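You operate a simulated robot arm through the tools that you are given. There is no shell and no other tool. Be economical: measure what you need, move in short steps, check, and stop when the job is done.

The job below is to be done with a simulated robot arm. You get a single attempt, and the scene is never put back.

## Task
Switch the tester on, zero the black lead and reset the counters.
Fine: park the clip again; stay on programme 1.

The check looks at the end state, three seconds after you hand in, the way a careful person would. Anything else that was tipped, shoved, dropped, spilled or broken makes it a failure.

## Robot
A 7-joint arm with a two-finger parallel gripper, fixed in place. Base frame: the origin is at the foot of the arm, x ahead of it, y to its left, z up. Units: m, degrees, N and s.
With the tool pointing down near the work surface it reaches from about 0.28 to 0.52 m from the base axis. Its first joint turns from -66.0 to 66.0 degrees. Payload 1.57 kg.
The TCP is the grasp point between the finger pads, 0.03 m short of the fingertips. In the tool frame z runs along the fingers and y along their closing line. Largest opening 0.11 m; finger width 0.024, thickness 0.012; the body of the gripper, 0.048 by 0.112 m, starts 0.078 m behind the TCP.
Orientation is that of the tool frame in the base frame, as [roll, pitch, yaw] about the fixed x, y, z axes, in that order (R = Rz(yaw) Ry(pitch) Rx(roll)). With the fingers straight down and closing along the base's y, the tool's x points along the base's -x, its y along +y and its z along -z.

## Interface
- The arm moves only by the tool servo_tool. Its argument "motion" is a list of rows, each a list of 7 numbers: the shift along the tool's x, y, z in m, then the turn, a rotation vector about the tool's x, y, z in degrees, then the gripper command, from -1 (shut) to 1 (fully open), values between in proportion. In form: [[tx, ty, tz, rx, ry, rz, gripper], ...]. A call has 1 to 12 rows; each row shifts and turns the commanded pose from where the row before left it, along the tool's axes as they then stand. A row lasts 0.2 s, in which the tool goes at most 0.05 m and 8.6 degrees; a call with a longer step from one row to the next is refused whole, and so is a gripper value outside its range. Where a pose cannot be reached the arm comes as near as it can. A force on the tool above 40 N (or 10 N above the force at the start of the call, whichever is more), or a blocked arm, ends the call early, and 0.2 s more pass. The fingers move at their own pace (about 0.108 m/s each) and stop on an object; they squeeze with about 28 N. The grip force told is the motor's: it shows also when the fingers shut on nothing. Time passes only in rows, and 0.2 s behind the last, so rows that do not move let the fingers close. The reply holds the time, the measured pose of the TCP, the force on the tool along the base axes, the opening and the grip force, in the units named above and with some noise.
- Cameras (640 x 400 px; columns grow to the right, rows downward): "scene" is fixed at [0.1745, -0.4006, 1.3978]; the picture's right is [0.66, -0.75, 0.00], its down [-0.47, -0.41, -0.78] and it looks along [0.58, 0.52, -0.62] (base axes); focal length 306 px, centre (320, 200). "wrist" rides on the gripper at [0.07, 0.016, -0.141] in the tool frame; the picture's right is [-0.23, 0.97, 0.00], its down [-0.85, -0.20, -0.48] and it looks along [-0.47, -0.11, 0.88] (tool axes); focal length 222 px, centre (320, 200). There is no depth. A picture from a camera that has moved, and an enlarged one, comes with that camera's place and axes in the base frame and with its lens.
- get_image(camera): a new picture of that camera. The clock stands still meanwhile.
- inspect(camera, box): a new picture of the part [left, top, right, bottom] of that camera's present view, enlarged. The clock stands still meanwhile.
- finish_job(): hands the job in; it is judged then, once.

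Go step by step. Nothing tells you positions but the pictures and the camera data: compare them with the known pose of the tool, close in by small moves and look again before you grip or let go. The budget is 120 turns and 68 pictures, counting those below and the enlarged ones. Unless the task says otherwise, let go and move clear before handing in, and close with one line.

The tools are called after "Emit:" by a JSON object that holds its "api" and its "payload". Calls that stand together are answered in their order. servo_tool: Moves the arm, as the interface text tells. Its arguments: {"type":"object","properties":{"motion":{"type":"array"}},"required":["motion"]} The other tools are called the same way: get_image (camera) takes a picture; inspect (camera, box) takes an enlarged picture of a part of a camera's view; finish_job () hands the job in.

At the start:

```text
time_s: 0.0
ee_pos: [0.4661, 0.1298, 1.1782]
ee_rot: [180.0, 0.0, 180.0]
wrist_force: [0.2, -0.7, 0.4]
opening: 0.11
finger_force: 0.1
```

scene: 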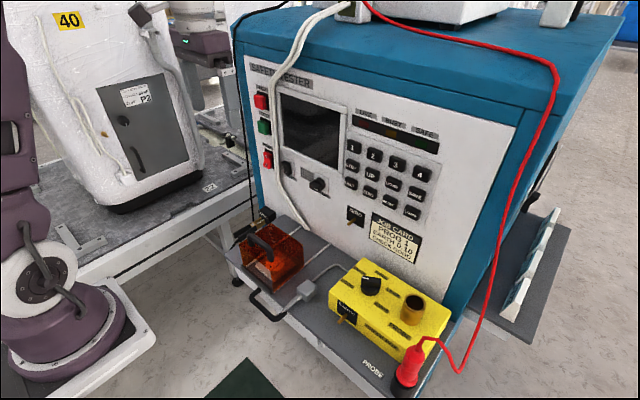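
wrist: 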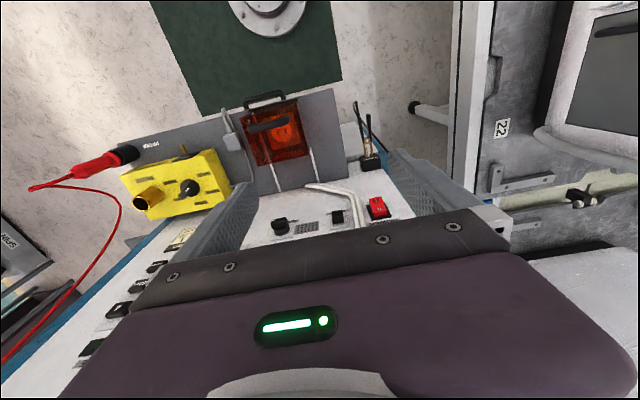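

I see a safety tester with a front panel (three rocker/push buttons, keypad, screen), a yellow zeroing box and a job card. I'll look closer to read the labels.

Emit:
{"api": "inspect", "payload": {"camera": "scene", "box": [230, 50, 350, 125]}}

Emit:
{"api": "inspect", "payload": {"camera": "scene", "box": [330, 90, 450, 165]}}

Emit:
{"api": "inspect", "payload": {"camera": "scene", "box": [330, 160, 458, 240]}}

Emit:
{"api": "inspect", "payload": {"camera": "scene", "box": [220, 125, 364, 215]}}

Emit:
{"api": "inspect", "payload": {"camera": "scene", "box": [220, 195, 348, 325]}}

Emit:
{"api": "inspect", "payload": {"camera": "scene", "box": [310, 240, 470, 390]}}

```text
5.33 times, centred on (290, 88) of scene
camera zoom: at [0.1745, -0.4006, 1.3978], right [0.66, -0.75, 0.0], down [-0.47, -0.41, -0.78], along [0.58, 0.52, -0.62], focal length 1632 px, centre (480, 800)
```

zoom: 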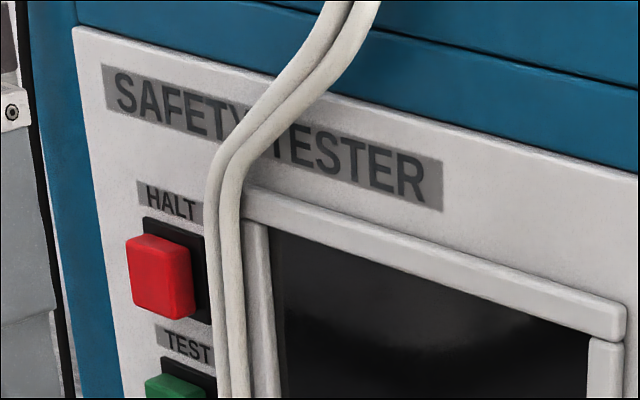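

```text
5.33 times, centred on (390, 128) of scene
camera zoom: at [0.1745, -0.4006, 1.3978], right [0.66, -0.75, 0.0], down [-0.47, -0.41, -0.78], along [0.58, 0.52, -0.62], focal length 1632 px, centre (-53, 587)
```

zoom: 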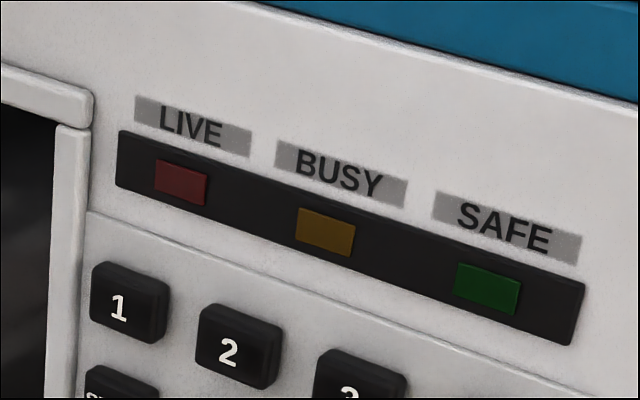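

```text
5.00 times, centred on (394, 200) of scene
camera zoom: at [0.1745, -0.4006, 1.3978], right [0.66, -0.75, 0.0], down [-0.47, -0.41, -0.78], along [0.58, 0.52, -0.62], focal length 1530 px, centre (-50, 200)
```

zoom: 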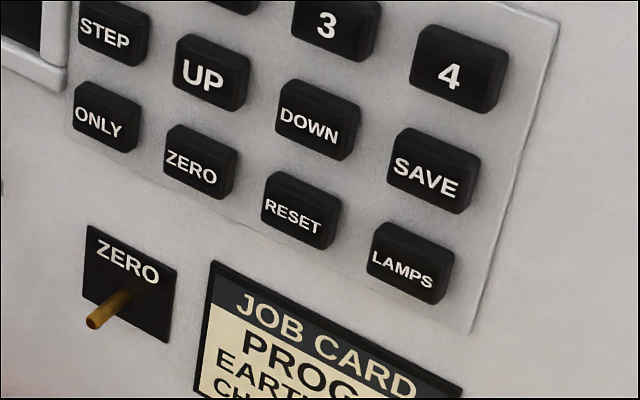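

```text
4.44 times, centred on (292, 170) of scene
camera zoom: at [0.1745, -0.4006, 1.3978], right [0.66, -0.75, 0.0], down [-0.47, -0.41, -0.78], along [0.58, 0.52, -0.62], focal length 1360 px, centre (444, 333)
```

zoom: 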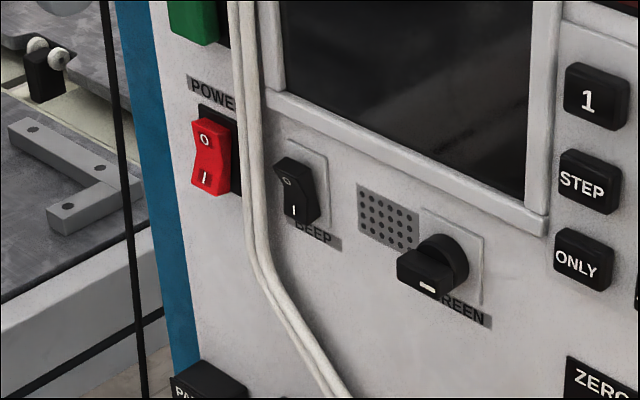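

```text
3.08 times, centred on (284, 260) of scene
camera zoom: at [0.1745, -0.4006, 1.3978], right [0.66, -0.75, 0.0], down [-0.47, -0.41, -0.78], along [0.58, 0.52, -0.62], focal length 941 px, centre (431, 15)
```

zoom: 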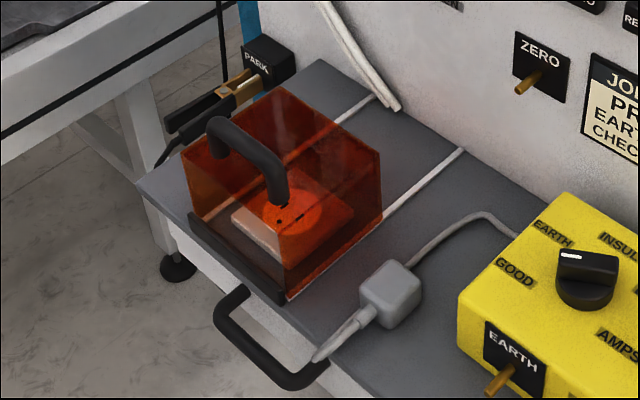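

```text
2.67 times, centred on (390, 315) of scene
camera zoom: at [0.1745, -0.4006, 1.3978], right [0.66, -0.75, 0.0], down [-0.47, -0.41, -0.78], along [0.58, 0.52, -0.62], focal length 816 px, centre (133, -107)
```

zoom: 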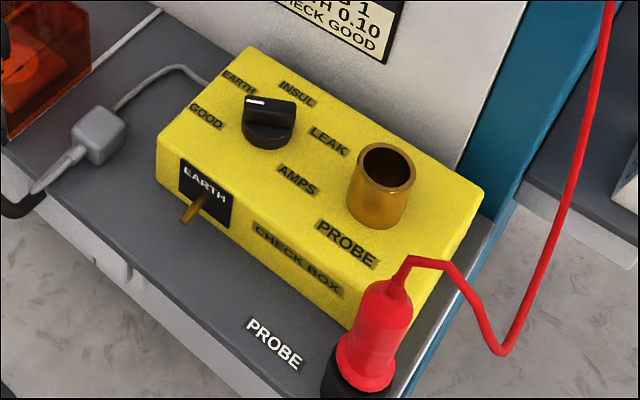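

The power rocker triangulates to about (0.626, 0.201, 0.961), so the panel faces the arm (-x). The black clip sits on PARK at lower left, and a ZERO stud and a ZERO and RESET key are on the panel. I'll turn the tool towards the panel.

Emit:
{"api": "servo_tool", "payload": {"motion": [[0, 0, 0, 0, -8.2, 0, 1], [0, 0, 0, 0, -8.2, 0, 1], [0, 0, 0, 0, -8.2, 0, 1], [0, 0, 0, 0, -8.2, 0, 1], [0, 0, 0, 0, -8.2, 0, 1], [0, 0, 0, 0, -8.2, 0, 1], [0, 0, 0, 0, -8.2, 0, 1], [0, 0, 0, 0, -8.2, 0, 1]]}}

Emit:
{"api": "get_image", "payload": {"camera": "wrist"}}

Emit:
{"api": "get_image", "payload": {"camera": "scene"}}

```text
time_s: 1.8
ee_pos: [0.4698, 0.1353, 1.1951]
ee_rot: [178.1, 64.3, 178.9]
wrist_force: [0.3, -0.1, 0.0]
opening: 0.1101
finger_force: 0.0
out of reach, approached as far as the arm can: row 8
```

```text
59 pictures are left
camera wrist: at [0.3121, 0.1514, 1.1927], right [0.09, 0.97, 0.22], down [-0.06, -0.21, 0.98], along [0.99, -0.1, 0.04], focal length 222 px, centre (320, 200)
```

wrist: 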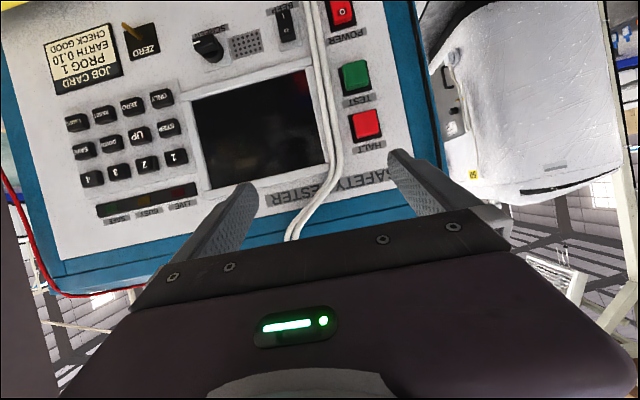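

```text
58 pictures are left
```

scene: 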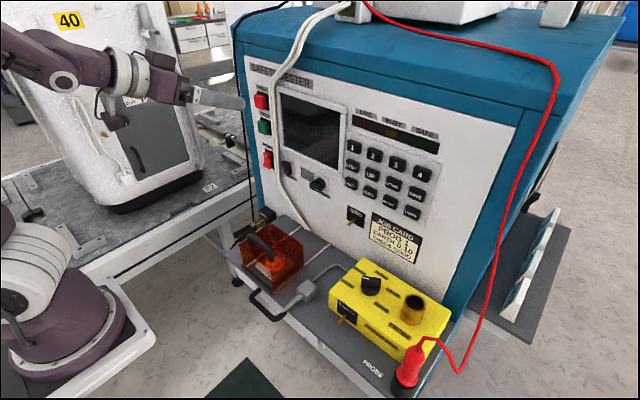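

The panel is vertical at about x = 0.64: ZERO key about (0.635,-0.133,1.00), RESET about (0.635,-0.183,1.00), ZERO stud about y -0.10, z 0.90. I'll drop down, level the tool and shut the fingers to press the power rocker.

Emit:
{"api": "servo_tool", "payload": {"motion": [[0.034, 0, 0.005, 0, 0, 0, -1], [0.034, 0, 0.005, 0, 0, 0, -1], [0.034, 0, 0.005, 0, 0, 0, -1], [0.034, 0, 0.005, 0, 0, 0, -1], [0.034, 0, 0.005, 0, 0, 0, -1], [0.034, 0, 0.005, 0, 0, 0, -1], [0, 0, 0, 0, -8, 0, -1], [0, 0, 0, 0, -8, 0, -1], [0, 0, 0, 0, -8, 0, -1]]}}

Emit:
{"api": "get_image", "payload": {"camera": "wrist"}}

```text
time_s: 3.8
ee_pos: [0.4457, 0.227, 1.235]
ee_rot: [-173.6, 89.6, -173.7]
wrist_force: [-0.7, 0.2, 0.3]
opening: 0.0
finger_force: 21.1
out of reach, approached as far as the arm can: row 1, 2, 3, 4, 5, 6, 7, 8, 9
```

```text
57 pictures are left
camera wrist: at [0.3046, 0.244, 1.1658], right [0.0, 0.97, 0.23], down [-0.47, -0.2, 0.86], along [0.88, -0.11, 0.46], focal length 222 px, centre (320, 200)
```

wrist: 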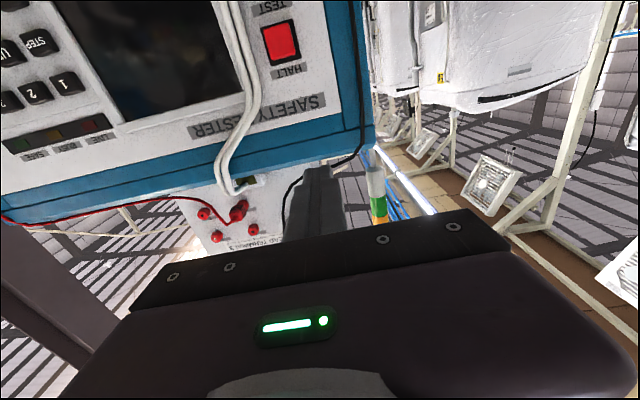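

The arm is folded up against a limit: a level tool needs more forward room. I'll command it forward and see whether it comes down.

Emit:
{"api": "servo_tool", "payload": {"motion": [[0, 0, 0.03, 0, 0, 0, -1], [0, 0, 0.03, 0, 0, 0, -1], [0, 0, 0.03, 0, 0, 0, -1], [0, 0, 0, 0, 0, 0, -1]]}}

Emit:
{"api": "get_image", "payload": {"camera": "scene"}}

```text
time_s: 4.8
ee_pos: [0.4939, 0.2273, 1.275]
ee_rot: [-176.3, 89.5, -176.3]
wrist_force: [0.8, -0.4, -0.2]
opening: 0.0001
finger_force: 21.4
out of reach, approached as far as the arm can: row 1, 2, 3
```

```text
56 pictures are left
```

scene: 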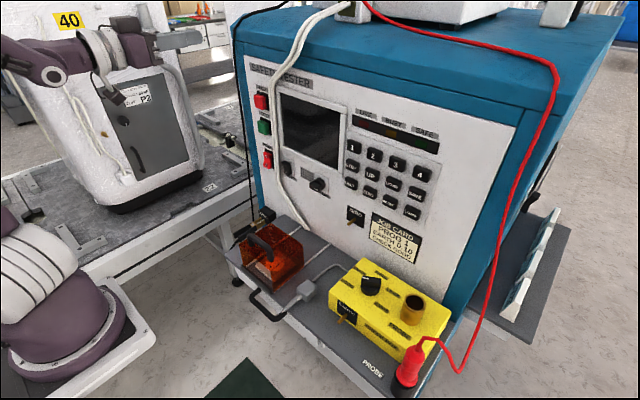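

It moves again. I'll try going straight down from here.

Emit:
{"api": "servo_tool", "payload": {"motion": [[0.03, 0, 0.0, 0, 0, 0, -1], [0.03, 0, 0.0, 0, 0, 0, -1], [0.03, 0, 0.0, 0, 0, 0, -1], [0, 0, 0, 0, 0, 0, -1]]}}

```text
time_s: 5.8
ee_pos: [0.4521, 0.2328, 1.2366]
ee_rot: [-171.5, 89.6, -171.7]
wrist_force: [-0.8, 0.4, -0.5]
opening: 0.0
finger_force: 21.5
out of reach, approached as far as the arm can: row 1, 2, 3
```

With a level tool the lower region is out of reach (a wrist limit), so I'll work with the tool tilted about 45 degrees downwards. I'll tilt back and come down in front of the power rocker.

Emit:
{"api": "servo_tool", "payload": {"motion": [[0, 0, 0, 0, 8.5, 0, -1], [0, 0, 0, 0, 8.5, 0, -1], [0, 0, 0, 0, 8.5, 0, -1], [0, 0, 0, 0, 8.5, 0, -1], [0, 0, 0, 0, 8.5, 0, -1], [0.022, -0.0055, 0.034, 0, 0, 0, -1], [0.022, -0.0055, 0.034, 0, 0, 0, -1], [0.022, -0.0055, 0.034, 0, 0, 0, -1], [0.022, -0.0055, 0.034, 0, 0, 0, -1], [0.022, -0.0055, 0.034, 0, 0, 0, -1]]}}

Emit:
{"api": "get_image", "payload": {"camera": "wrist"}}

```text
time_s: 8.0
ee_pos: [0.4422, 0.2153, 1.1149]
ee_rot: [-180.0, 47.0, 180.0]
wrist_force: [0.2, -0.4, -0.6]
opening: 0.0
finger_force: 20.5
out of reach, approached as far as the arm can: row 7, 8, 9, 10
```

```text
55 pictures are left
camera wrist: at [0.291, 0.2309, 1.1587], right [0.15, 0.97, 0.17], down [0.23, -0.2, 0.95], along [0.96, -0.11, -0.26], focal length 222 px, centre (320, 200)
```

wrist: 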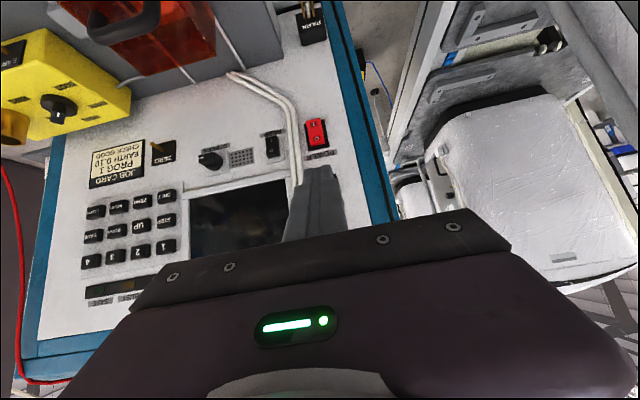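

Still limited at this fold. I'll point the tool down again, descend forward to mid height, then tilt up from there to learn how far it can tilt.

Emit:
{"api": "servo_tool", "payload": {"motion": [[0, 0, 0, 0, 8.5, 0, -1], [0, 0, 0, 0, 8.5, 0, -1], [0, 0, 0, 0, 8.5, 0, -1], [0, 0, 0, 0, 8.5, 0, -1], [0, 0, 0, 0, 8.5, 0, -1], [-0.02, 0, 0.035, 0, 0, 0, -1], [-0.02, 0, 0.035, 0, 0, 0, -1], [-0.02, 0, 0.035, 0, 0, 0, -1], [-0.02, 0, 0.03, 0, 0, 0, -1], [0, 0, 0, 0, 0, 0, -1]]}}

Emit:
{"api": "get_image", "payload": {"camera": "scene"}}

```text
time_s: 10.2
ee_pos: [0.4746, 0.186, 0.9856]
ee_rot: [-179.4, 7.6, 179.3]
wrist_force: [0.9, -0.7, -0.3]
opening: 0.0
finger_force: 21.5
out of reach, approached as far as the arm can: row 1, 2, 4
```

```text
54 pictures are left
```

scene: 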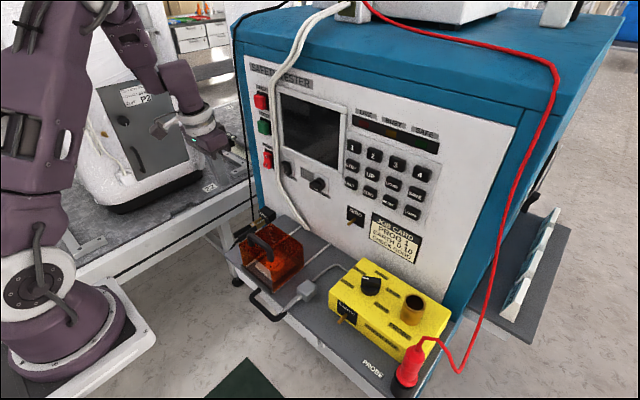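

Now the elbow is clear. From here I'll tilt up in place to see the limit.

Emit:
{"api": "servo_tool", "payload": {"motion": [[0, 0, 0, 0, -8.5, 0, -1], [0, 0, 0, 0, -8.5, 0, -1], [0, 0, 0, 0, -8.5, 0, -1], [0, 0, 0, 0, -8.5, 0, -1], [0, 0, 0, 0, 0, 0, -1]]}}

```text
time_s: 11.4
ee_pos: [0.4762, 0.1861, 0.986]
ee_rot: [-179.4, 24.7, 179.3]
wrist_force: [-0.6, -0.5, 0.1]
opening: 0.0001
finger_force: 20.9
out of reach, approached as far as the arm can: row 3, 4
```

Limit here is about 25 degrees. I'll move forward and tilt more.

Emit:
{"api": "servo_tool", "payload": {"motion": [[-0.0318, 0, 0.0148, 0, 0, 0, -1], [-0.0318, 0, 0.0148, 0, 0, 0, -1], [0, 0, 0, 0, -6, 0, -1], [0, 0, 0, 0, -6, 0, -1], [0, 0, 0, 0, -6, 0, -1], [0, 0, 0, 0, 0, 0, -1]]}}

Emit:
{"api": "get_image", "payload": {"camera": "wrist"}}

```text
time_s: 12.8
ee_pos: [0.5478, 0.1817, 0.9889]
ee_rot: [-179.2, 33.3, 179.7]
wrist_force: [0.9, 0.2, 0.9]
opening: 0.0
finger_force: 21.3
out of reach, approached as far as the arm can: row 4, 5
```

```text
53 pictures are left
camera wrist: at [0.4117, 0.2011, 1.0667], right [0.21, 0.97, 0.11], down [0.45, -0.2, 0.87], along [0.87, -0.13, -0.48], focal length 222 px, centre (320, 200)
```

wrist: 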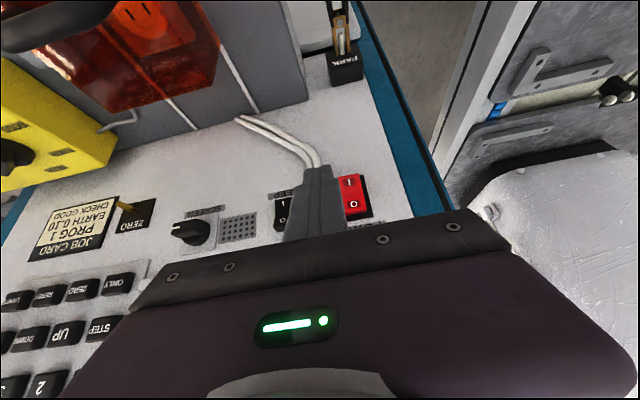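

At 33 degrees of tilt I can press with the fingertip edge. The rocker's "I" half is at about (0.62, 0.206, 0.936); I'll approach it, keeping off the white cables.

Emit:
{"api": "servo_tool", "payload": {"motion": [[0, 0.026, 0, 0, 0, 0, -1], [-0.006, 0, 0.0457, 0, 0, 0, -1], [0, 0, 0, 0, 0, 0, -1]]}}

Emit:
{"api": "inspect", "payload": {"camera": "wrist", "box": [240, 120, 440, 245]}}

Emit:
{"api": "inspect", "payload": {"camera": "scene", "box": [200, 95, 328, 175]}}

```text
time_s: 13.6
ee_pos: [0.5807, 0.2068, 0.9528]
ee_rot: [-179.2, 33.3, 179.5]
wrist_force: [-0.3, -1.0, 0.1]
opening: 0.0
finger_force: 21.4
```

```text
3.20 times, centred on (340, 182) of wrist
camera zoom: at [0.4447, 0.2264, 1.0321], right [0.21, 0.97, 0.11], down [0.45, -0.2, 0.87], along [0.87, -0.13, -0.48], focal length 711 px, centre (256, 256)
```

zoom: 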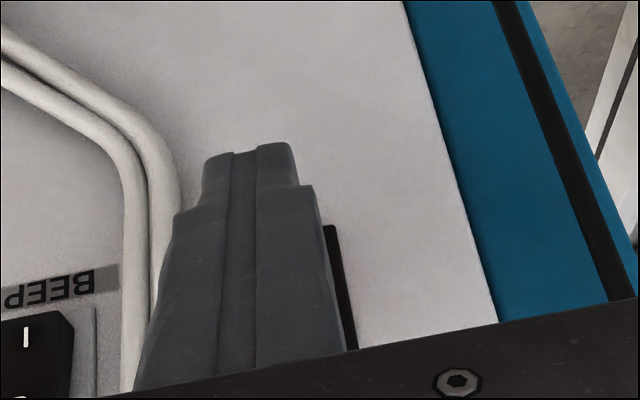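

```text
5.00 times, centred on (264, 135) of scene
camera zoom: at [0.1745, -0.4006, 1.3978], right [0.66, -0.75, 0.0], down [-0.47, -0.41, -0.78], along [0.58, 0.52, -0.62], focal length 1530 px, centre (600, 525)
```

zoom: 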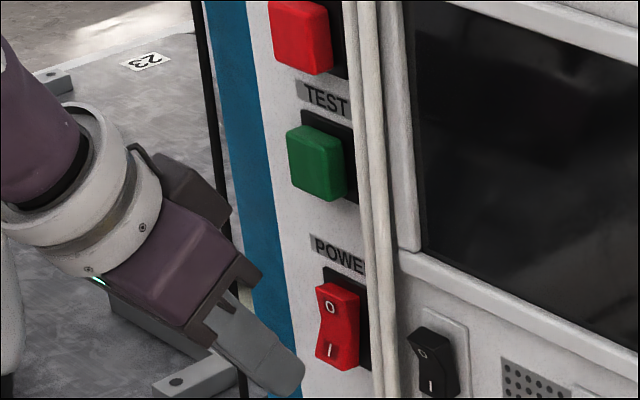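

The tip is lined up just in front of the "I" half. Pushing forward (+x) in small steps.

Emit:
{"api": "servo_tool", "payload": {"motion": [[-0.0067, 0, 0.0044, 0, 0, 0, -1], [-0.0067, 0, 0.0044, 0, 0, 0, -1], [-0.0033, 0, 0.0022, 0, 0, 0, -1]]}}

Emit:
{"api": "inspect", "payload": {"camera": "scene", "box": [200, 95, 328, 175]}}

```text
time_s: 14.4
ee_pos: [0.5998, 0.2055, 0.9525]
ee_rot: [-179.2, 33.3, 179.6]
wrist_force: [0.5, 0.2, 0.6]
opening: 0.0
finger_force: 21.3
```

```text
5.00 times, centred on (264, 135) of scene
camera zoom: at [0.1745, -0.4006, 1.3978], right [0.66, -0.75, 0.0], down [-0.47, -0.41, -0.78], along [0.58, 0.52, -0.62], focal length 1530 px, centre (600, 525)
```

zoom: 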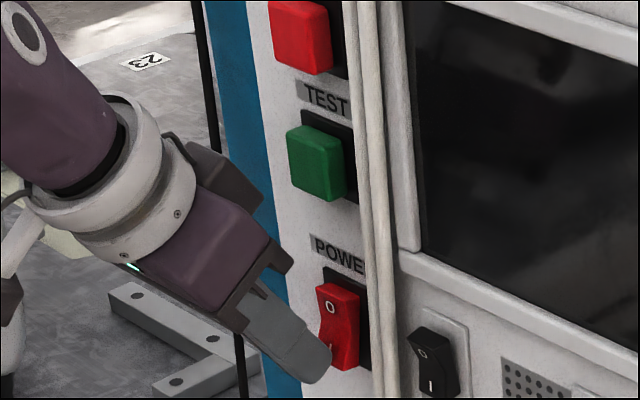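

No contact yet; continuing, slightly higher.

Emit:
{"api": "servo_tool", "payload": {"motion": [[-0.0059, 0, 0.0002, 0, 0, 0, -1], [-0.0042, 0, 0.0027, 0, 0, 0, -1], [-0.0042, 0, 0.0027, 0, 0, 0, -1], [-0.0042, 0, 0.0027, 0, 0, 0, -1]]}}

Emit:
{"api": "inspect", "payload": {"camera": "scene", "box": [200, 95, 328, 175]}}

```text
time_s: 15.0
ee_pos: [0.6033, 0.2075, 0.9526]
ee_rot: [-178.9, 32.6, 179.7]
wrist_force: [-10.3, -0.5, 1.1]
opening: 0.0
finger_force: 21.2
stopped in row 3: the force on the tool passed its limit (the readings are from after the stop); the commanded pose is now the measured one
```

```text
5.00 times, centred on (264, 135) of scene
camera zoom: at [0.1742, -0.4007, 1.3978], right [0.66, -0.75, 0.0], down [-0.47, -0.41, -0.78], along [0.59, 0.52, -0.62], focal length 1530 px, centre (600, 525)
```

zoom: 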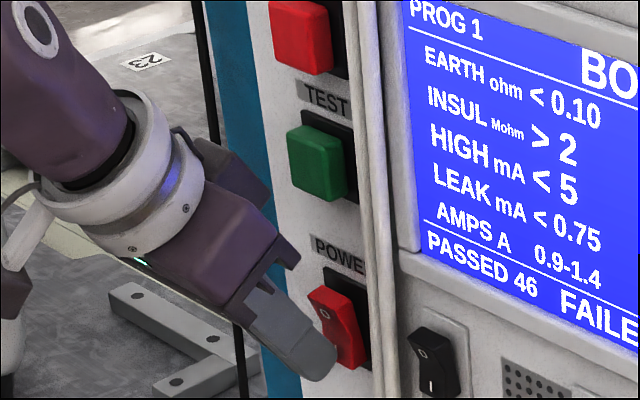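

The tester is on (PROG 1 showing). Backing off and reading the screen, and looking at the clip.

Emit:
{"api": "servo_tool", "payload": {"motion": [[0.0334, 0, -0.022, 0, 0, 0, -1], [0.0334, 0, -0.022, 0, 0, 0, -1], [0, 0, 0, 0, 0, 0, 1]]}}

Emit:
{"api": "inspect", "payload": {"camera": "scene", "box": [240, 80, 400, 180]}}

Emit:
{"api": "inspect", "payload": {"camera": "scene", "box": [220, 200, 300, 250]}}

Emit:
{"api": "get_image", "payload": {"camera": "wrist"}}

```text
time_s: 15.8
ee_pos: [0.5455, 0.2067, 0.9555]
ee_rot: [-178.9, 32.8, 179.6]
wrist_force: [0.2, -0.3, -0.1]
opening: 0.0797
finger_force: 0.0
out of reach, approached as far as the arm can: row 2
```

```text
4.00 times, centred on (320, 130) of scene
camera zoom: at [0.1745, -0.4006, 1.3978], right [0.66, -0.75, 0.0], down [-0.47, -0.41, -0.78], along [0.58, 0.52, -0.62], focal length 1224 px, centre (320, 480)
```

zoom: 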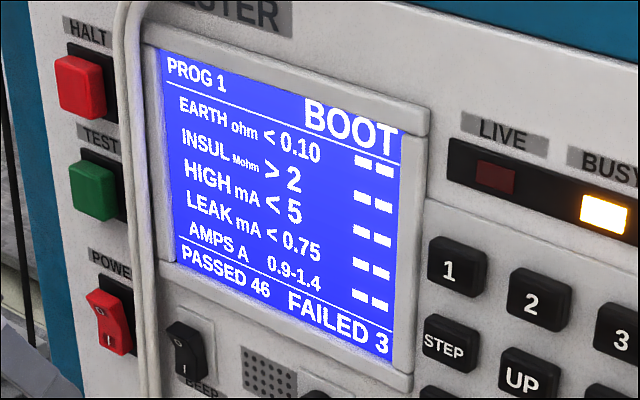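

```text
8.00 times, centred on (260, 225) of scene
camera zoom: at [0.1745, -0.4006, 1.3978], right [0.66, -0.75, 0.0], down [-0.47, -0.41, -0.78], along [0.58, 0.52, -0.62], focal length 2447 px, centre (800, 0)
```

zoom: 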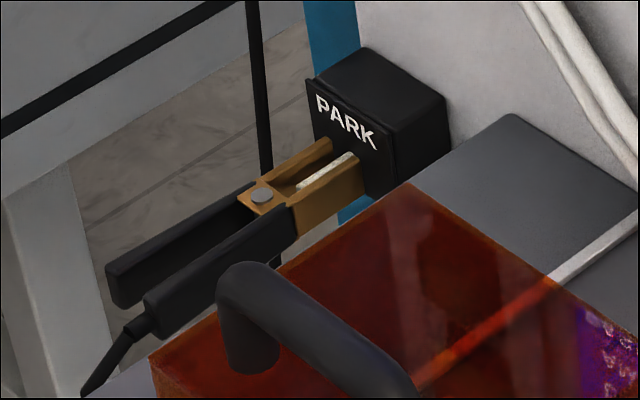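

```text
46 pictures are left
camera wrist: at [0.4105, 0.2261, 1.0359], right [0.21, 0.97, 0.11], down [0.46, -0.19, 0.87], along [0.86, -0.13, -0.48], focal length 222 px, centre (320, 200)
```

wrist: 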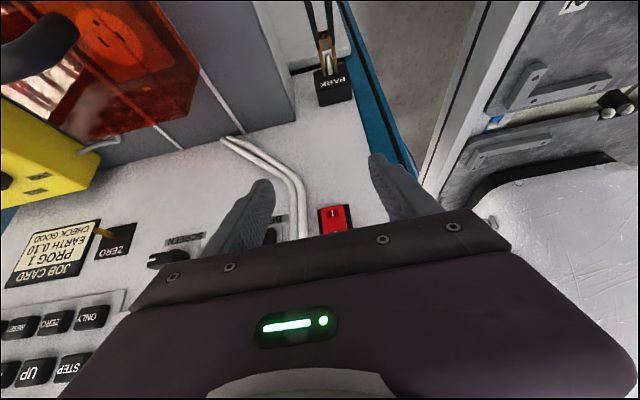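

Boot is running. The clip's jaws pinch the PARK stud from both sides in y, and its handles run back in -x, so a y-closing grip on the handles will open it. I'll zoom on it from the wrist to triangulate.

Emit:
{"api": "inspect", "payload": {"camera": "wrist", "box": [260, 0, 420, 110]}}

```text
3.64 times, centred on (340, 55) of wrist
camera zoom: at [0.4105, 0.2261, 1.0359], right [0.21, 0.97, 0.11], down [0.46, -0.19, 0.87], along [0.86, -0.13, -0.48], focal length 808 px, centre (247, 727)
```

zoom: 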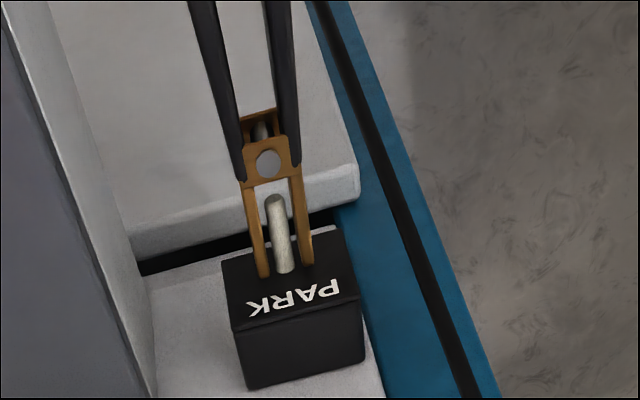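

Pivot is at about (0.561, 0.234, 0.735), the handles run back to x≈0.49, and the deck edge is at y≈0.178, z≈0.754. I'll tip the tool nearly vertical and hover above the handles, half open.

Emit:
{"api": "servo_tool", "payload": {"motion": [[0, 0, 0, 0, 7.5, 0, 0.18], [0, 0, 0, 0, 7.5, 0, 0.18], [0, 0, 0, 0, 7.5, 0, 0.18], [0.0131, 0.0065, 0.0294, 0, 0, 0, 0.18], [0.0131, 0.0065, 0.0294, 0, 0, 0, 0.18], [0.0131, 0.0065, 0.0294, 0, 0, 0, 0.18], [0.0131, 0.0065, 0.0294, 0, 0, 0, 0.18], [0, 0, 0, 0, 0, 0, 0.18]]}}

Emit:
{"api": "get_image", "payload": {"camera": "wrist"}}

Emit:
{"api": "inspect", "payload": {"camera": "scene", "box": [180, 150, 308, 260]}}

```text
time_s: 17.6
ee_pos: [0.5137, 0.2325, 0.8269]
ee_rot: [-179.0, 10.2, 179.2]
wrist_force: [-1.3, 0.3, 0.4]
opening: 0.0651
finger_force: 0.1
```

```text
44 pictures are left
camera wrist: at [0.4202, 0.252, 0.9528], right [0.24, 0.97, 0.03], down [0.75, -0.2, 0.63], along [0.61, -0.13, -0.78], focal length 222 px, centre (320, 200)
```

wrist: 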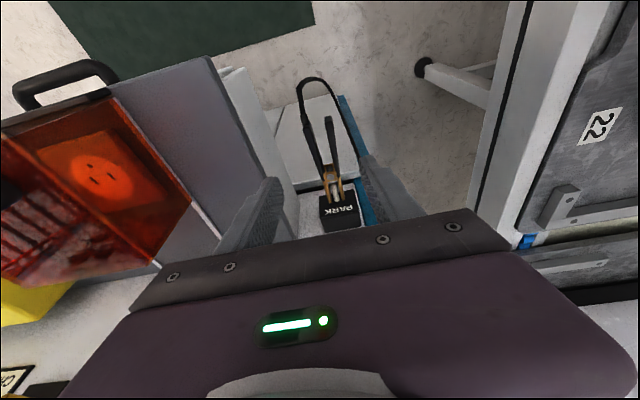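

```text
3.64 times, centred on (244, 205) of scene
camera zoom: at [0.1745, -0.4006, 1.3978], right [0.66, -0.75, 0.0], down [-0.47, -0.41, -0.78], along [0.58, 0.52, -0.62], focal length 1112 px, centre (596, 182)
```

zoom: 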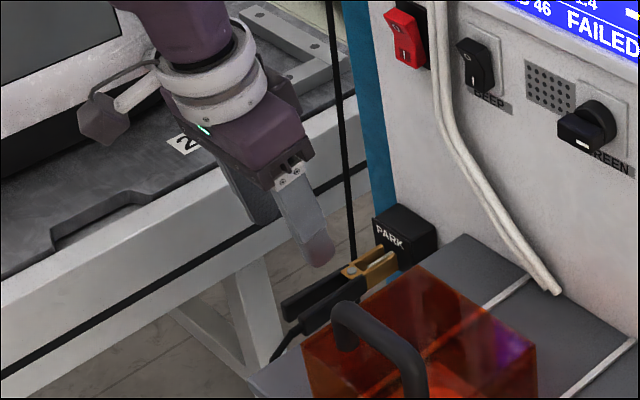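

Emit:
{"api": "inspect", "payload": {"camera": "wrist", "box": [240, 60, 432, 240]}}

```text
2.22 times, centred on (336, 150) of wrist
camera zoom: at [0.4202, 0.252, 0.9528], right [0.24, 0.97, 0.03], down [0.75, -0.2, 0.63], along [0.61, -0.13, -0.78], focal length 494 px, centre (284, 311)
```

zoom: 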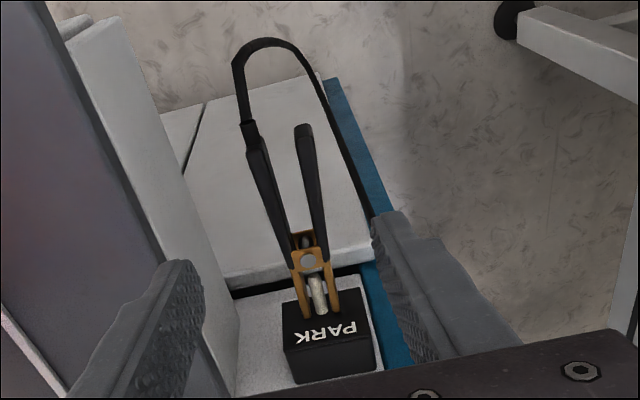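

Handles centre at about y 0.236, z 0.722 around x 0.51, and the lead loops well below. Lowering over the handles.

Emit:
{"api": "servo_tool", "payload": {"motion": [[0.0046, 0.001, 0.0253, 0, 0, 0, 0.12], [0.0046, 0.001, 0.0253, 0, 0, 0, 0.12], [0.0046, 0.001, 0.0253, 0, 0, 0, 0.12], [0.0044, 0.0008, 0.024, 0, 0, 0, 0.12], [0, 0, 0, 0, 0, 0, 0.12]]}}

Emit:
{"api": "inspect", "payload": {"camera": "wrist", "box": [240, 60, 432, 240]}}

Emit:
{"api": "inspect", "payload": {"camera": "scene", "box": [190, 170, 318, 260]}}

```text
time_s: 18.8
ee_pos: [0.513, 0.2357, 0.7258]
ee_rot: [-179.1, 10.3, 179.2]
wrist_force: [-0.1, 0.1, 0.4]
opening: 0.0617
finger_force: 0.1
```

```text
2.22 times, centred on (336, 150) of wrist
camera zoom: at [0.4199, 0.2557, 0.8516], right [0.24, 0.97, 0.03], down [0.75, -0.2, 0.63], along [0.61, -0.13, -0.78], focal length 494 px, centre (284, 311)
```

zoom: 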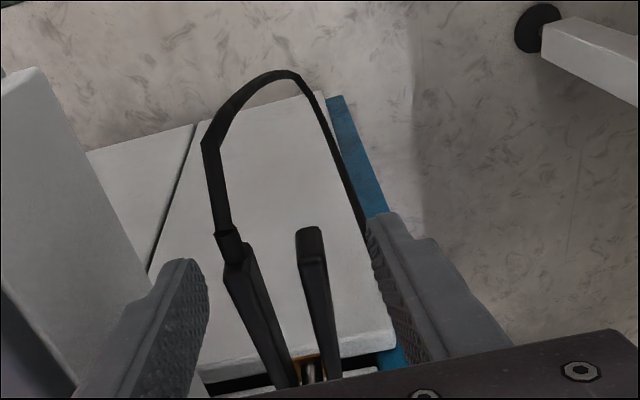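

```text
4.44 times, centred on (254, 215) of scene
camera zoom: at [0.1745, -0.4006, 1.3978], right [0.66, -0.75, 0.0], down [-0.47, -0.41, -0.78], along [0.58, 0.52, -0.62], focal length 1360 px, centre (613, 133)
```

zoom: 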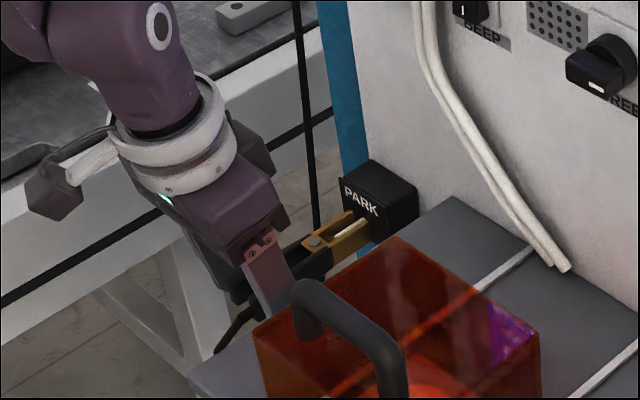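

The handles sit between the pads. Squeezing them now.

Emit:
{"api": "servo_tool", "payload": {"motion": [[0, 0, 0, 0, 0, 0, -0.5], [0, 0, 0, 0, 0, 0, -1], [0, 0, 0, 0, 0, 0, -1], [0, 0, 0, 0, 0, 0, -1]]}}

Emit:
{"api": "inspect", "payload": {"camera": "wrist", "box": [240, 60, 432, 240]}}

Emit:
{"api": "inspect", "payload": {"camera": "scene", "box": [220, 190, 316, 250]}}

```text
time_s: 19.8
ee_pos: [0.5148, 0.2361, 0.7265]
ee_rot: [-179.2, 10.2, 179.2]
wrist_force: [0.8, 0.5, -0.8]
opening: 0.0331
finger_force: 28.0
```

```text
2.22 times, centred on (336, 150) of wrist
camera zoom: at [0.4198, 0.2557, 0.8519], right [0.24, 0.97, 0.03], down [0.75, -0.2, 0.63], along [0.61, -0.13, -0.78], focal length 494 px, centre (284, 311)
```

zoom: 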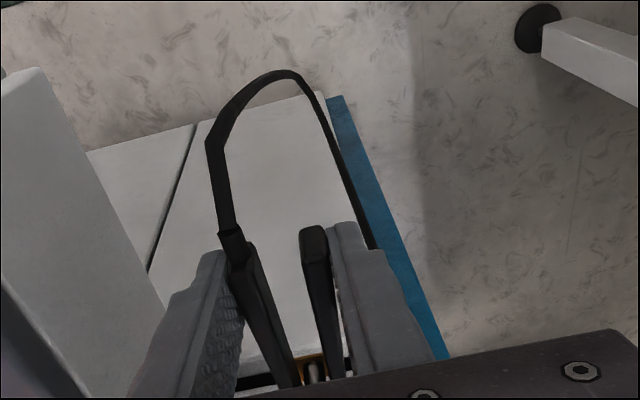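

```text
6.67 times, centred on (268, 220) of scene
camera zoom: at [0.1745, -0.4006, 1.3978], right [0.66, -0.75, 0.0], down [-0.47, -0.41, -0.78], along [0.58, 0.52, -0.62], focal length 2039 px, centre (667, 67)
```

zoom: 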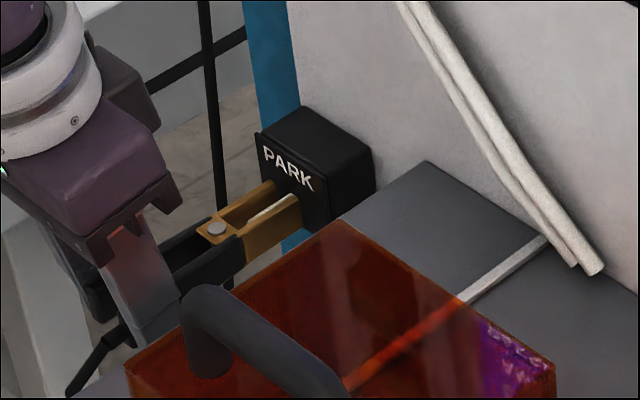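

The clip is held (opening 0.033). Pulling it straight back (-x) off the stud.

Emit:
{"api": "servo_tool", "payload": {"motion": [[0.0098, 0, -0.0018, 0, 0, 0, -1], [0.0098, 0, -0.0018, 0, 0, 0, -1], [0.0098, 0, -0.0018, 0, 0, 0, -1], [0.0098, 0, -0.0018, 0, 0, 0, -1]]}}

Emit:
{"api": "inspect", "payload": {"camera": "scene", "box": [220, 190, 316, 250]}}

```text
time_s: 20.8
ee_pos: [0.4755, 0.2344, 0.7255]
ee_rot: [-179.0, 10.2, 179.3]
wrist_force: [-0.6, 0.0, 1.0]
opening: 0.033
finger_force: 28.0
```

```text
6.67 times, centred on (268, 220) of scene
camera zoom: at [0.1745, -0.4006, 1.3978], right [0.66, -0.75, 0.0], down [-0.47, -0.41, -0.78], along [0.58, 0.52, -0.62], focal length 2039 px, centre (667, 67)
```

zoom: 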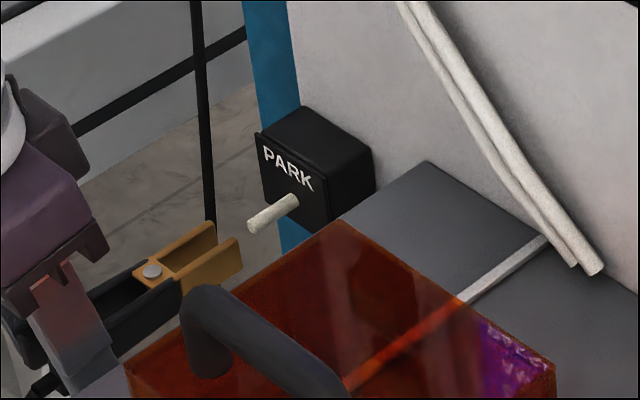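

The clip is free. The ZERO stud's tip is at about (0.6145,-0.096,0.901). I'll lift the clip straight up, clear of the cover, then travel across.

Emit:
{"api": "servo_tool", "payload": {"motion": [[-0.0072, 0, -0.0394, 0, 0, 0, -1], [-0.0072, 0, -0.0394, 0, 0, 0, -1], [-0.0072, 0, -0.0394, 0, 0, 0, -1], [-0.0072, 0, -0.0394, 0, 0, 0, -1], [-0.0072, 0, -0.0394, 0, 0, 0, -1], [-0.0072, 0, -0.0394, 0, 0, 0, -1], [0, -0.03, 0, 0, 0, 0, -1], [0, -0.03, 0, 0, 0, 0, -1], [0, -0.03, 0, 0, 0, 0, -1]]}}

Emit:
{"api": "get_image", "payload": {"camera": "scene"}}

```text
time_s: 22.8
ee_pos: [0.4754, 0.149, 0.9673]
ee_rot: [-179.2, 10.2, 179.1]
wrist_force: [0.1, 0.0, -0.3]
opening: 0.0329
finger_force: 27.9
```

```text
36 pictures are left
```

scene: 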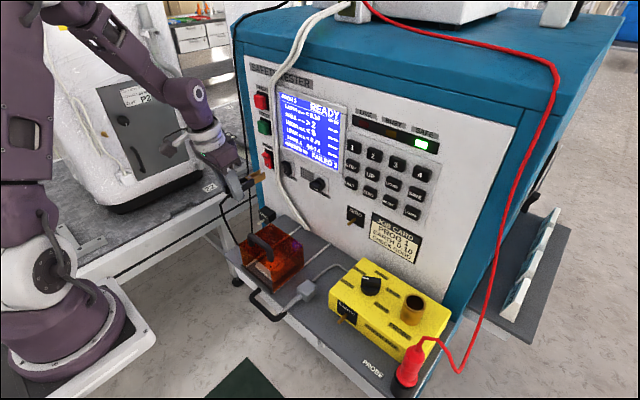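

READY on the screen. Continuing sideways to in front of the ZERO stud, staying high.

Emit:
{"api": "servo_tool", "payload": {"motion": [[0, -0.035, 0, 0, 0, 0, -1], [0, -0.035, 0, 0, 0, 0, -1], [0, -0.035, 0, 0, 0, 0, -1], [0, -0.035, 0, 0, 0, 0, -1], [0, -0.035, 0, 0, 0, 0, -1], [0, -0.035, 0, 0, 0, 0, -1], [0, -0.0325, 0, 0, 0, 0, -1]]}}

Emit:
{"api": "get_image", "payload": {"camera": "scene"}}

Emit:
{"api": "get_image", "payload": {"camera": "wrist"}}

```text
time_s: 24.4
ee_pos: [0.4687, -0.0952, 0.972]
ee_rot: [-179.1, 10.2, 179.3]
wrist_force: [0.0, -0.3, -0.4]
opening: 0.0329
finger_force: 27.9
```

```text
35 pictures are left
```

scene: 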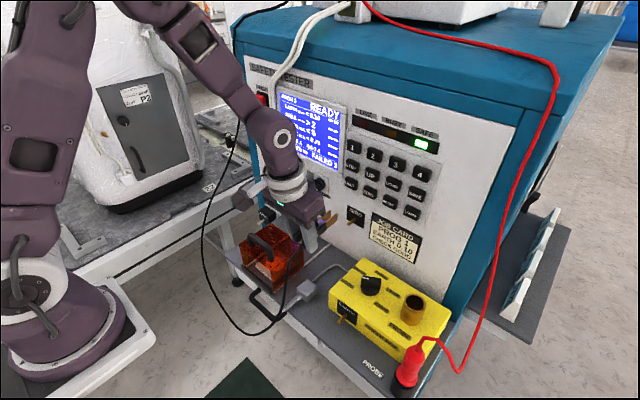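

```text
34 pictures are left
camera wrist: at [0.3751, -0.0757, 1.0977], right [0.24, 0.97, 0.03], down [0.75, -0.2, 0.63], along [0.61, -0.13, -0.78], focal length 222 px, centre (320, 200)
```

wrist: 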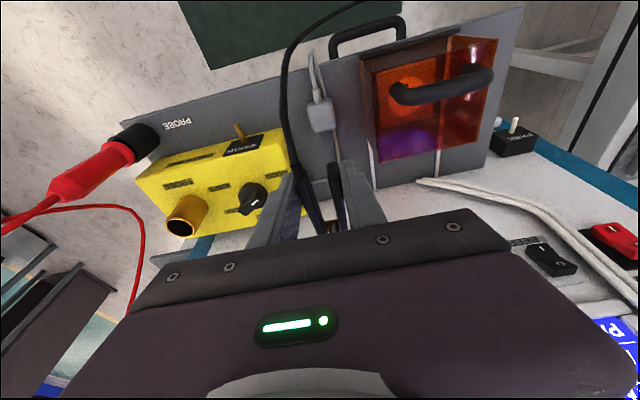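

The lead is slack and clear. Lowering to a stand-off right in front of the ZERO stud.

Emit:
{"api": "servo_tool", "payload": {"motion": [[-0.0096, 0.0008, 0.0348, 0, 0, 0, -1], [-0.0096, 0.0008, 0.0348, 0, 0, 0, -1], [0, 0, 0, 0, 0, 0, -1]]}}

Emit:
{"api": "inspect", "payload": {"camera": "scene", "box": [310, 190, 390, 240]}}

```text
time_s: 25.2
ee_pos: [0.5007, -0.0928, 0.9063]
ee_rot: [-179.2, 10.1, 179.2]
wrist_force: [0.1, -0.7, -0.2]
opening: 0.0329
finger_force: 27.7
```

```text
8.00 times, centred on (350, 215) of scene
camera zoom: at [0.1745, -0.4007, 1.3978], right [0.66, -0.75, 0.0], down [-0.47, -0.41, -0.78], along [0.58, 0.52, -0.62], focal length 2447 px, centre (80, 80)
```

zoom: 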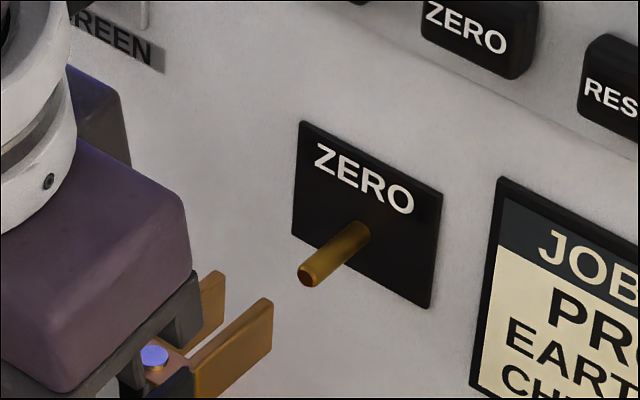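

The jaws look nearly in line with the stud. I'll shift slightly lower and forward until the jaws just reach the stud tip, then check.

Emit:
{"api": "servo_tool", "payload": {"motion": [[-0.0096, 0.001, 0.0033, 0, 0, 0, -1], [-0.0096, 0, 0.0033, 0, 0, 0, -1], [0, 0, 0, 0, 0, 0, -1]]}}

Emit:
{"api": "inspect", "payload": {"camera": "scene", "box": [326, 205, 374, 235]}}

```text
time_s: 26.0
ee_pos: [0.5199, -0.0929, 0.9042]
ee_rot: [-179.1, 10.0, 179.2]
wrist_force: [-13.8, -0.3, 0.4]
opening: 0.0328
finger_force: 27.9
```

```text
13.33 times, centred on (350, 220) of scene
camera zoom: at [0.1741, -0.4006, 1.3978], right [0.66, -0.75, 0.0], down [-0.47, -0.41, -0.78], along [0.59, 0.52, -0.62], focal length 4079 px, centre (-80, -67)
```

zoom: 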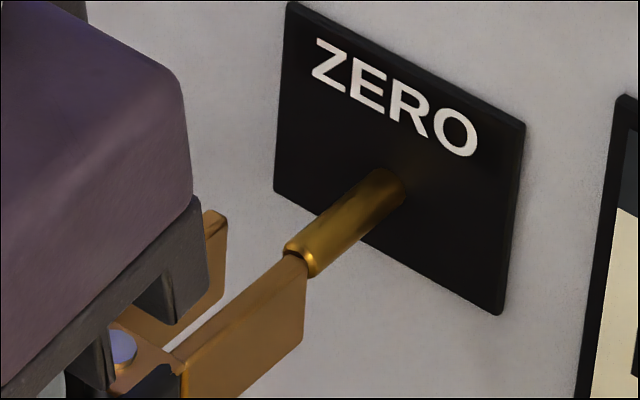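

The near jaw is touching the stud tip, so the clip must go about 10 mm to -y and 10 mm up. Backing off and correcting.

Emit:
{"api": "servo_tool", "payload": {"motion": [[0.0118, 0, -0.0021, 0, 0, 0, -1], [-0.0018, -0.0096, -0.0101, 0, 0, 0, -1], [0, 0, 0, 0, 0, 0, -1]]}}

Emit:
{"api": "inspect", "payload": {"camera": "scene", "box": [326, 205, 374, 235]}}

```text
time_s: 26.8
ee_pos: [0.5095, -0.1014, 0.9143]
ee_rot: [-179.1, 10.3, 179.1]
wrist_force: [-0.2, -0.3, -0.2]
opening: 0.0326
finger_force: 28.0
```

```text
13.33 times, centred on (350, 220) of scene
camera zoom: at [0.1745, -0.4007, 1.3978], right [0.66, -0.75, 0.0], down [-0.47, -0.41, -0.78], along [0.58, 0.52, -0.62], focal length 4079 px, centre (-80, -67)
```

zoom: 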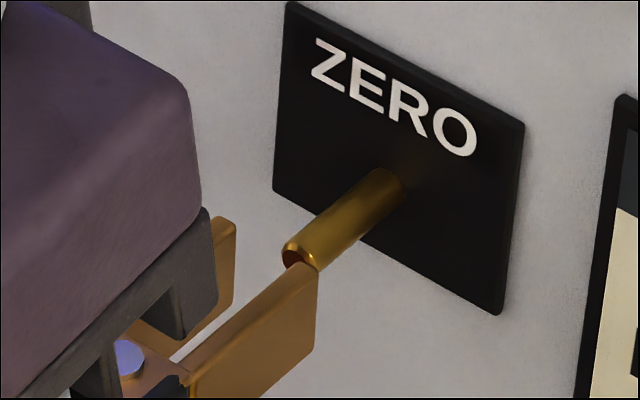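

Now the stud line runs midway between the jaws. Pushing forward in small steps, watching force.

Emit:
{"api": "servo_tool", "payload": {"motion": [[-0.0082, 0.0008, -0.0001, 0, 0, 0, -1], [-0.0079, 0, 0.0014, 0, 0, 0, -1], [0, 0, 0, 0, 0, 0, -1]]}}

Emit:
{"api": "inspect", "payload": {"camera": "scene", "box": [326, 205, 374, 235]}}

```text
time_s: 27.6
ee_pos: [0.5259, -0.0998, 0.9143]
ee_rot: [-179.2, 10.2, 179.2]
wrist_force: [-0.9, 1.3, -1.7]
opening: 0.0327
finger_force: 27.5
```

```text
13.33 times, centred on (350, 220) of scene
camera zoom: at [0.1745, -0.4006, 1.3978], right [0.66, -0.75, 0.0], down [-0.47, -0.41, -0.78], along [0.58, 0.52, -0.62], focal length 4079 px, centre (-80, -67)
```

zoom: 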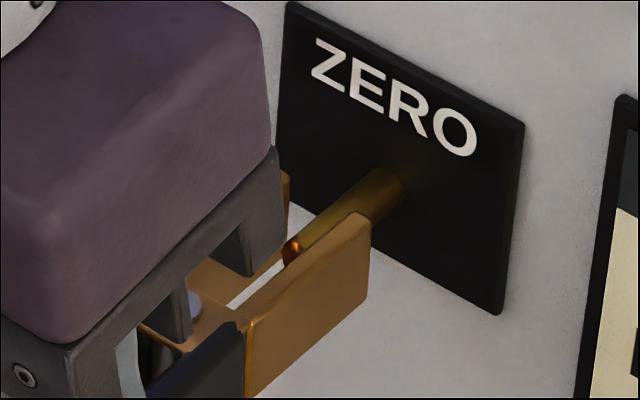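

The jaws straddle the stud without load. Pushing on to full depth.

Emit:
{"api": "servo_tool", "payload": {"motion": [[-0.0059, 0, 0.0011, 0, 0, 0, -1], [-0.0059, 0, 0.0011, 0, 0, 0, -1], [-0.0049, 0, 0.0009, 0, 0, 0, -1], [0, 0, 0, 0, 0, 0, -1]]}}

Emit:
{"api": "inspect", "payload": {"camera": "scene", "box": [318, 200, 382, 240]}}

```text
time_s: 28.6
ee_pos: [0.5407, -0.102, 0.9157]
ee_rot: [-179.1, 10.3, 179.3]
wrist_force: [-0.5, -0.2, -1.0]
opening: 0.0328
finger_force: 28.2
```

```text
10.00 times, centred on (350, 220) of scene
camera zoom: at [0.1745, -0.4006, 1.3978], right [0.66, -0.75, 0.0], down [-0.47, -0.41, -0.78], along [0.58, 0.52, -0.62], focal length 3059 px, centre (20, 0)
```

zoom: 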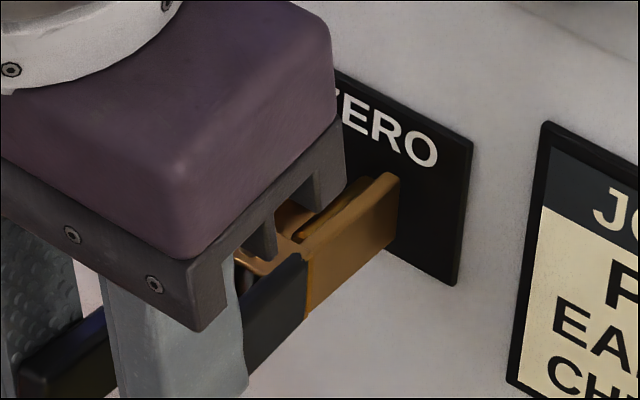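

The jaws are nearly at the plate. A couple of millimetres more, then I'll open slightly and check the clip holds.

Emit:
{"api": "servo_tool", "payload": {"motion": [[-0.0025, 0, 0.0004, 0, 0, 0, -1], [0, 0, 0, 0, 0, 0, -1], [0, 0, 0, 0, 0, 0, -0.3], [0, 0, 0, 0, 0, 0, -0.25], [0, 0, 0, 0, 0, 0, -0.25]]}}

Emit:
{"api": "inspect", "payload": {"camera": "scene", "box": [302, 195, 382, 245]}}

Emit:
{"api": "inspect", "payload": {"camera": "scene", "box": [260, 80, 460, 205]}}

```text
time_s: 29.8
ee_pos: [0.5457, -0.102, 0.9165]
ee_rot: [-179.2, 10.2, 179.3]
wrist_force: [0.0, 0.3, 0.2]
opening: 0.0413
finger_force: 0.0
```

```text
8.00 times, centred on (342, 220) of scene
camera zoom: at [0.1745, -0.4006, 1.3978], right [0.66, -0.75, 0.0], down [-0.47, -0.41, -0.78], along [0.58, 0.52, -0.62], focal length 2447 px, centre (144, 40)
```

zoom: 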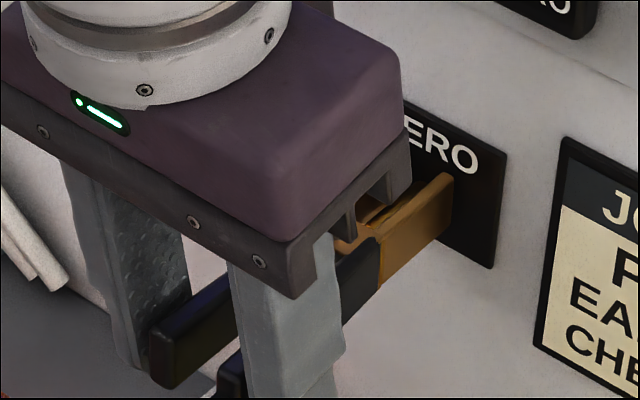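

```text
3.20 times, centred on (360, 142) of scene
camera zoom: at [0.1745, -0.4006, 1.3978], right [0.66, -0.75, 0.0], down [-0.47, -0.41, -0.78], along [0.58, 0.52, -0.62], focal length 979 px, centre (192, 384)
```

zoom: 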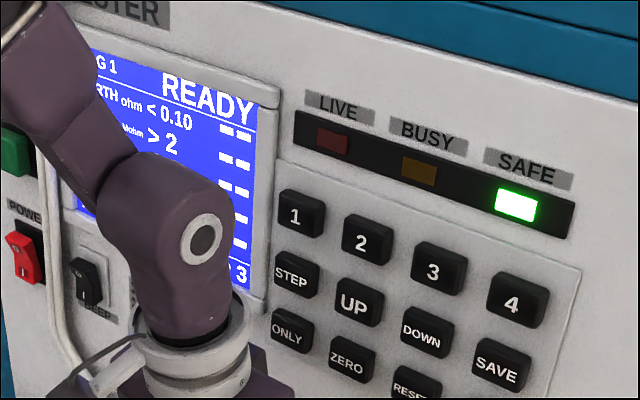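

The clip stays on with the fingers loosened. Opening wider and lifting away.

Emit:
{"api": "servo_tool", "payload": {"motion": [[0, 0, 0, 0, 0, 0, 0.15], [0, 0, 0, 0, 0, 0, 0.15], [0, 0, -0.03, 0, 0, 0, 0.15], [0, 0, -0.03, 0, 0, 0, 0.15], [0, 0, -0.035, 0, 0, 0, 0.15], [0, 0, 0, 0, 0, 0, -1]]}}

Emit:
{"api": "inspect", "payload": {"camera": "scene", "box": [280, 150, 440, 250]}}

```text
time_s: 31.2
ee_pos: [0.5278, -0.0995, 1.0109]
ee_rot: [-179.1, 10.1, 179.2]
wrist_force: [-0.5, 0.4, 0.0]
opening: 0.0
finger_force: 11.9
```

```text
4.00 times, centred on (360, 200) of scene
camera zoom: at [0.1745, -0.4006, 1.3978], right [0.66, -0.75, 0.0], down [-0.47, -0.41, -0.78], along [0.58, 0.52, -0.62], focal length 1224 px, centre (160, 200)
```

zoom: 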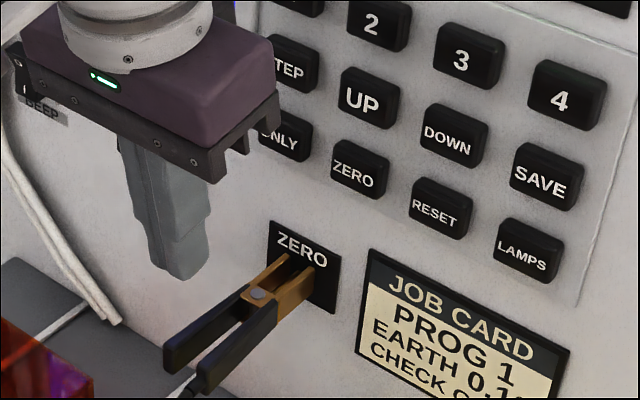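

Clip is on the ZERO stud. Next I tilt to 30 degrees and line the closed fingertips up with the ZERO key (about y -0.137, z 1.007).

Emit:
{"api": "servo_tool", "payload": {"motion": [[0, 0, 0, 0, -6.7, 0, -1], [0, 0, 0, 0, -6.7, 0, -1], [0, 0, 0, 0, -6.7, 0, -1], [-0.0085, -0.0375, -0.0147, 0, 0, 0, -1], [-0.0217, 0, 0.0125, 0, 0, 0, -1], [0, 0, 0, 0, 0, 0, -1]]}}

Emit:
{"api": "inspect", "payload": {"camera": "scene", "box": [310, 150, 438, 230]}}

Emit:
{"api": "get_image", "payload": {"camera": "wrist"}}

```text
time_s: 32.6
ee_pos: [0.5538, -0.1365, 1.0263]
ee_rot: [-178.9, 30.4, 179.6]
wrist_force: [-0.1, -0.9, 0.5]
opening: 0.0
finger_force: 21.2
```

```text
5.00 times, centred on (374, 190) of scene
camera zoom: at [0.1745, -0.4007, 1.3978], right [0.66, -0.75, 0.0], down [-0.47, -0.41, -0.78], along [0.58, 0.52, -0.62], focal length 1530 px, centre (50, 250)
```

zoom: 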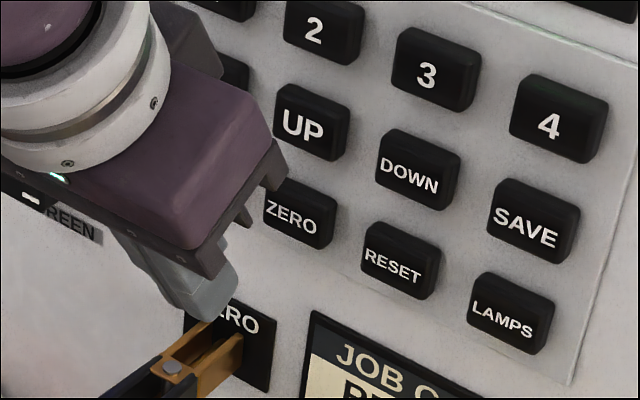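

```text
24 pictures are left
camera wrist: at [0.4211, -0.1175, 1.1121], right [0.21, 0.97, 0.1], down [0.49, -0.19, 0.85], along [0.84, -0.13, -0.52], focal length 222 px, centre (320, 200)
```

wrist: 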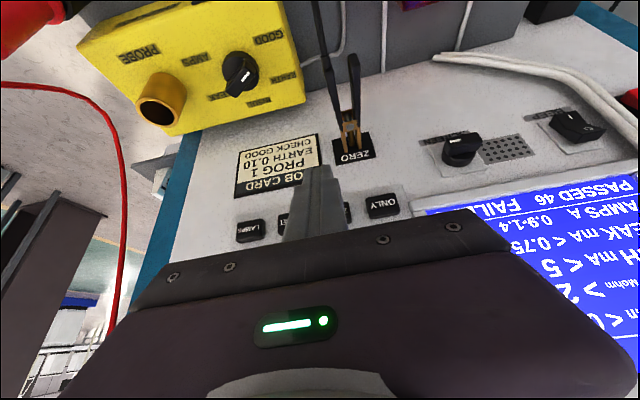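

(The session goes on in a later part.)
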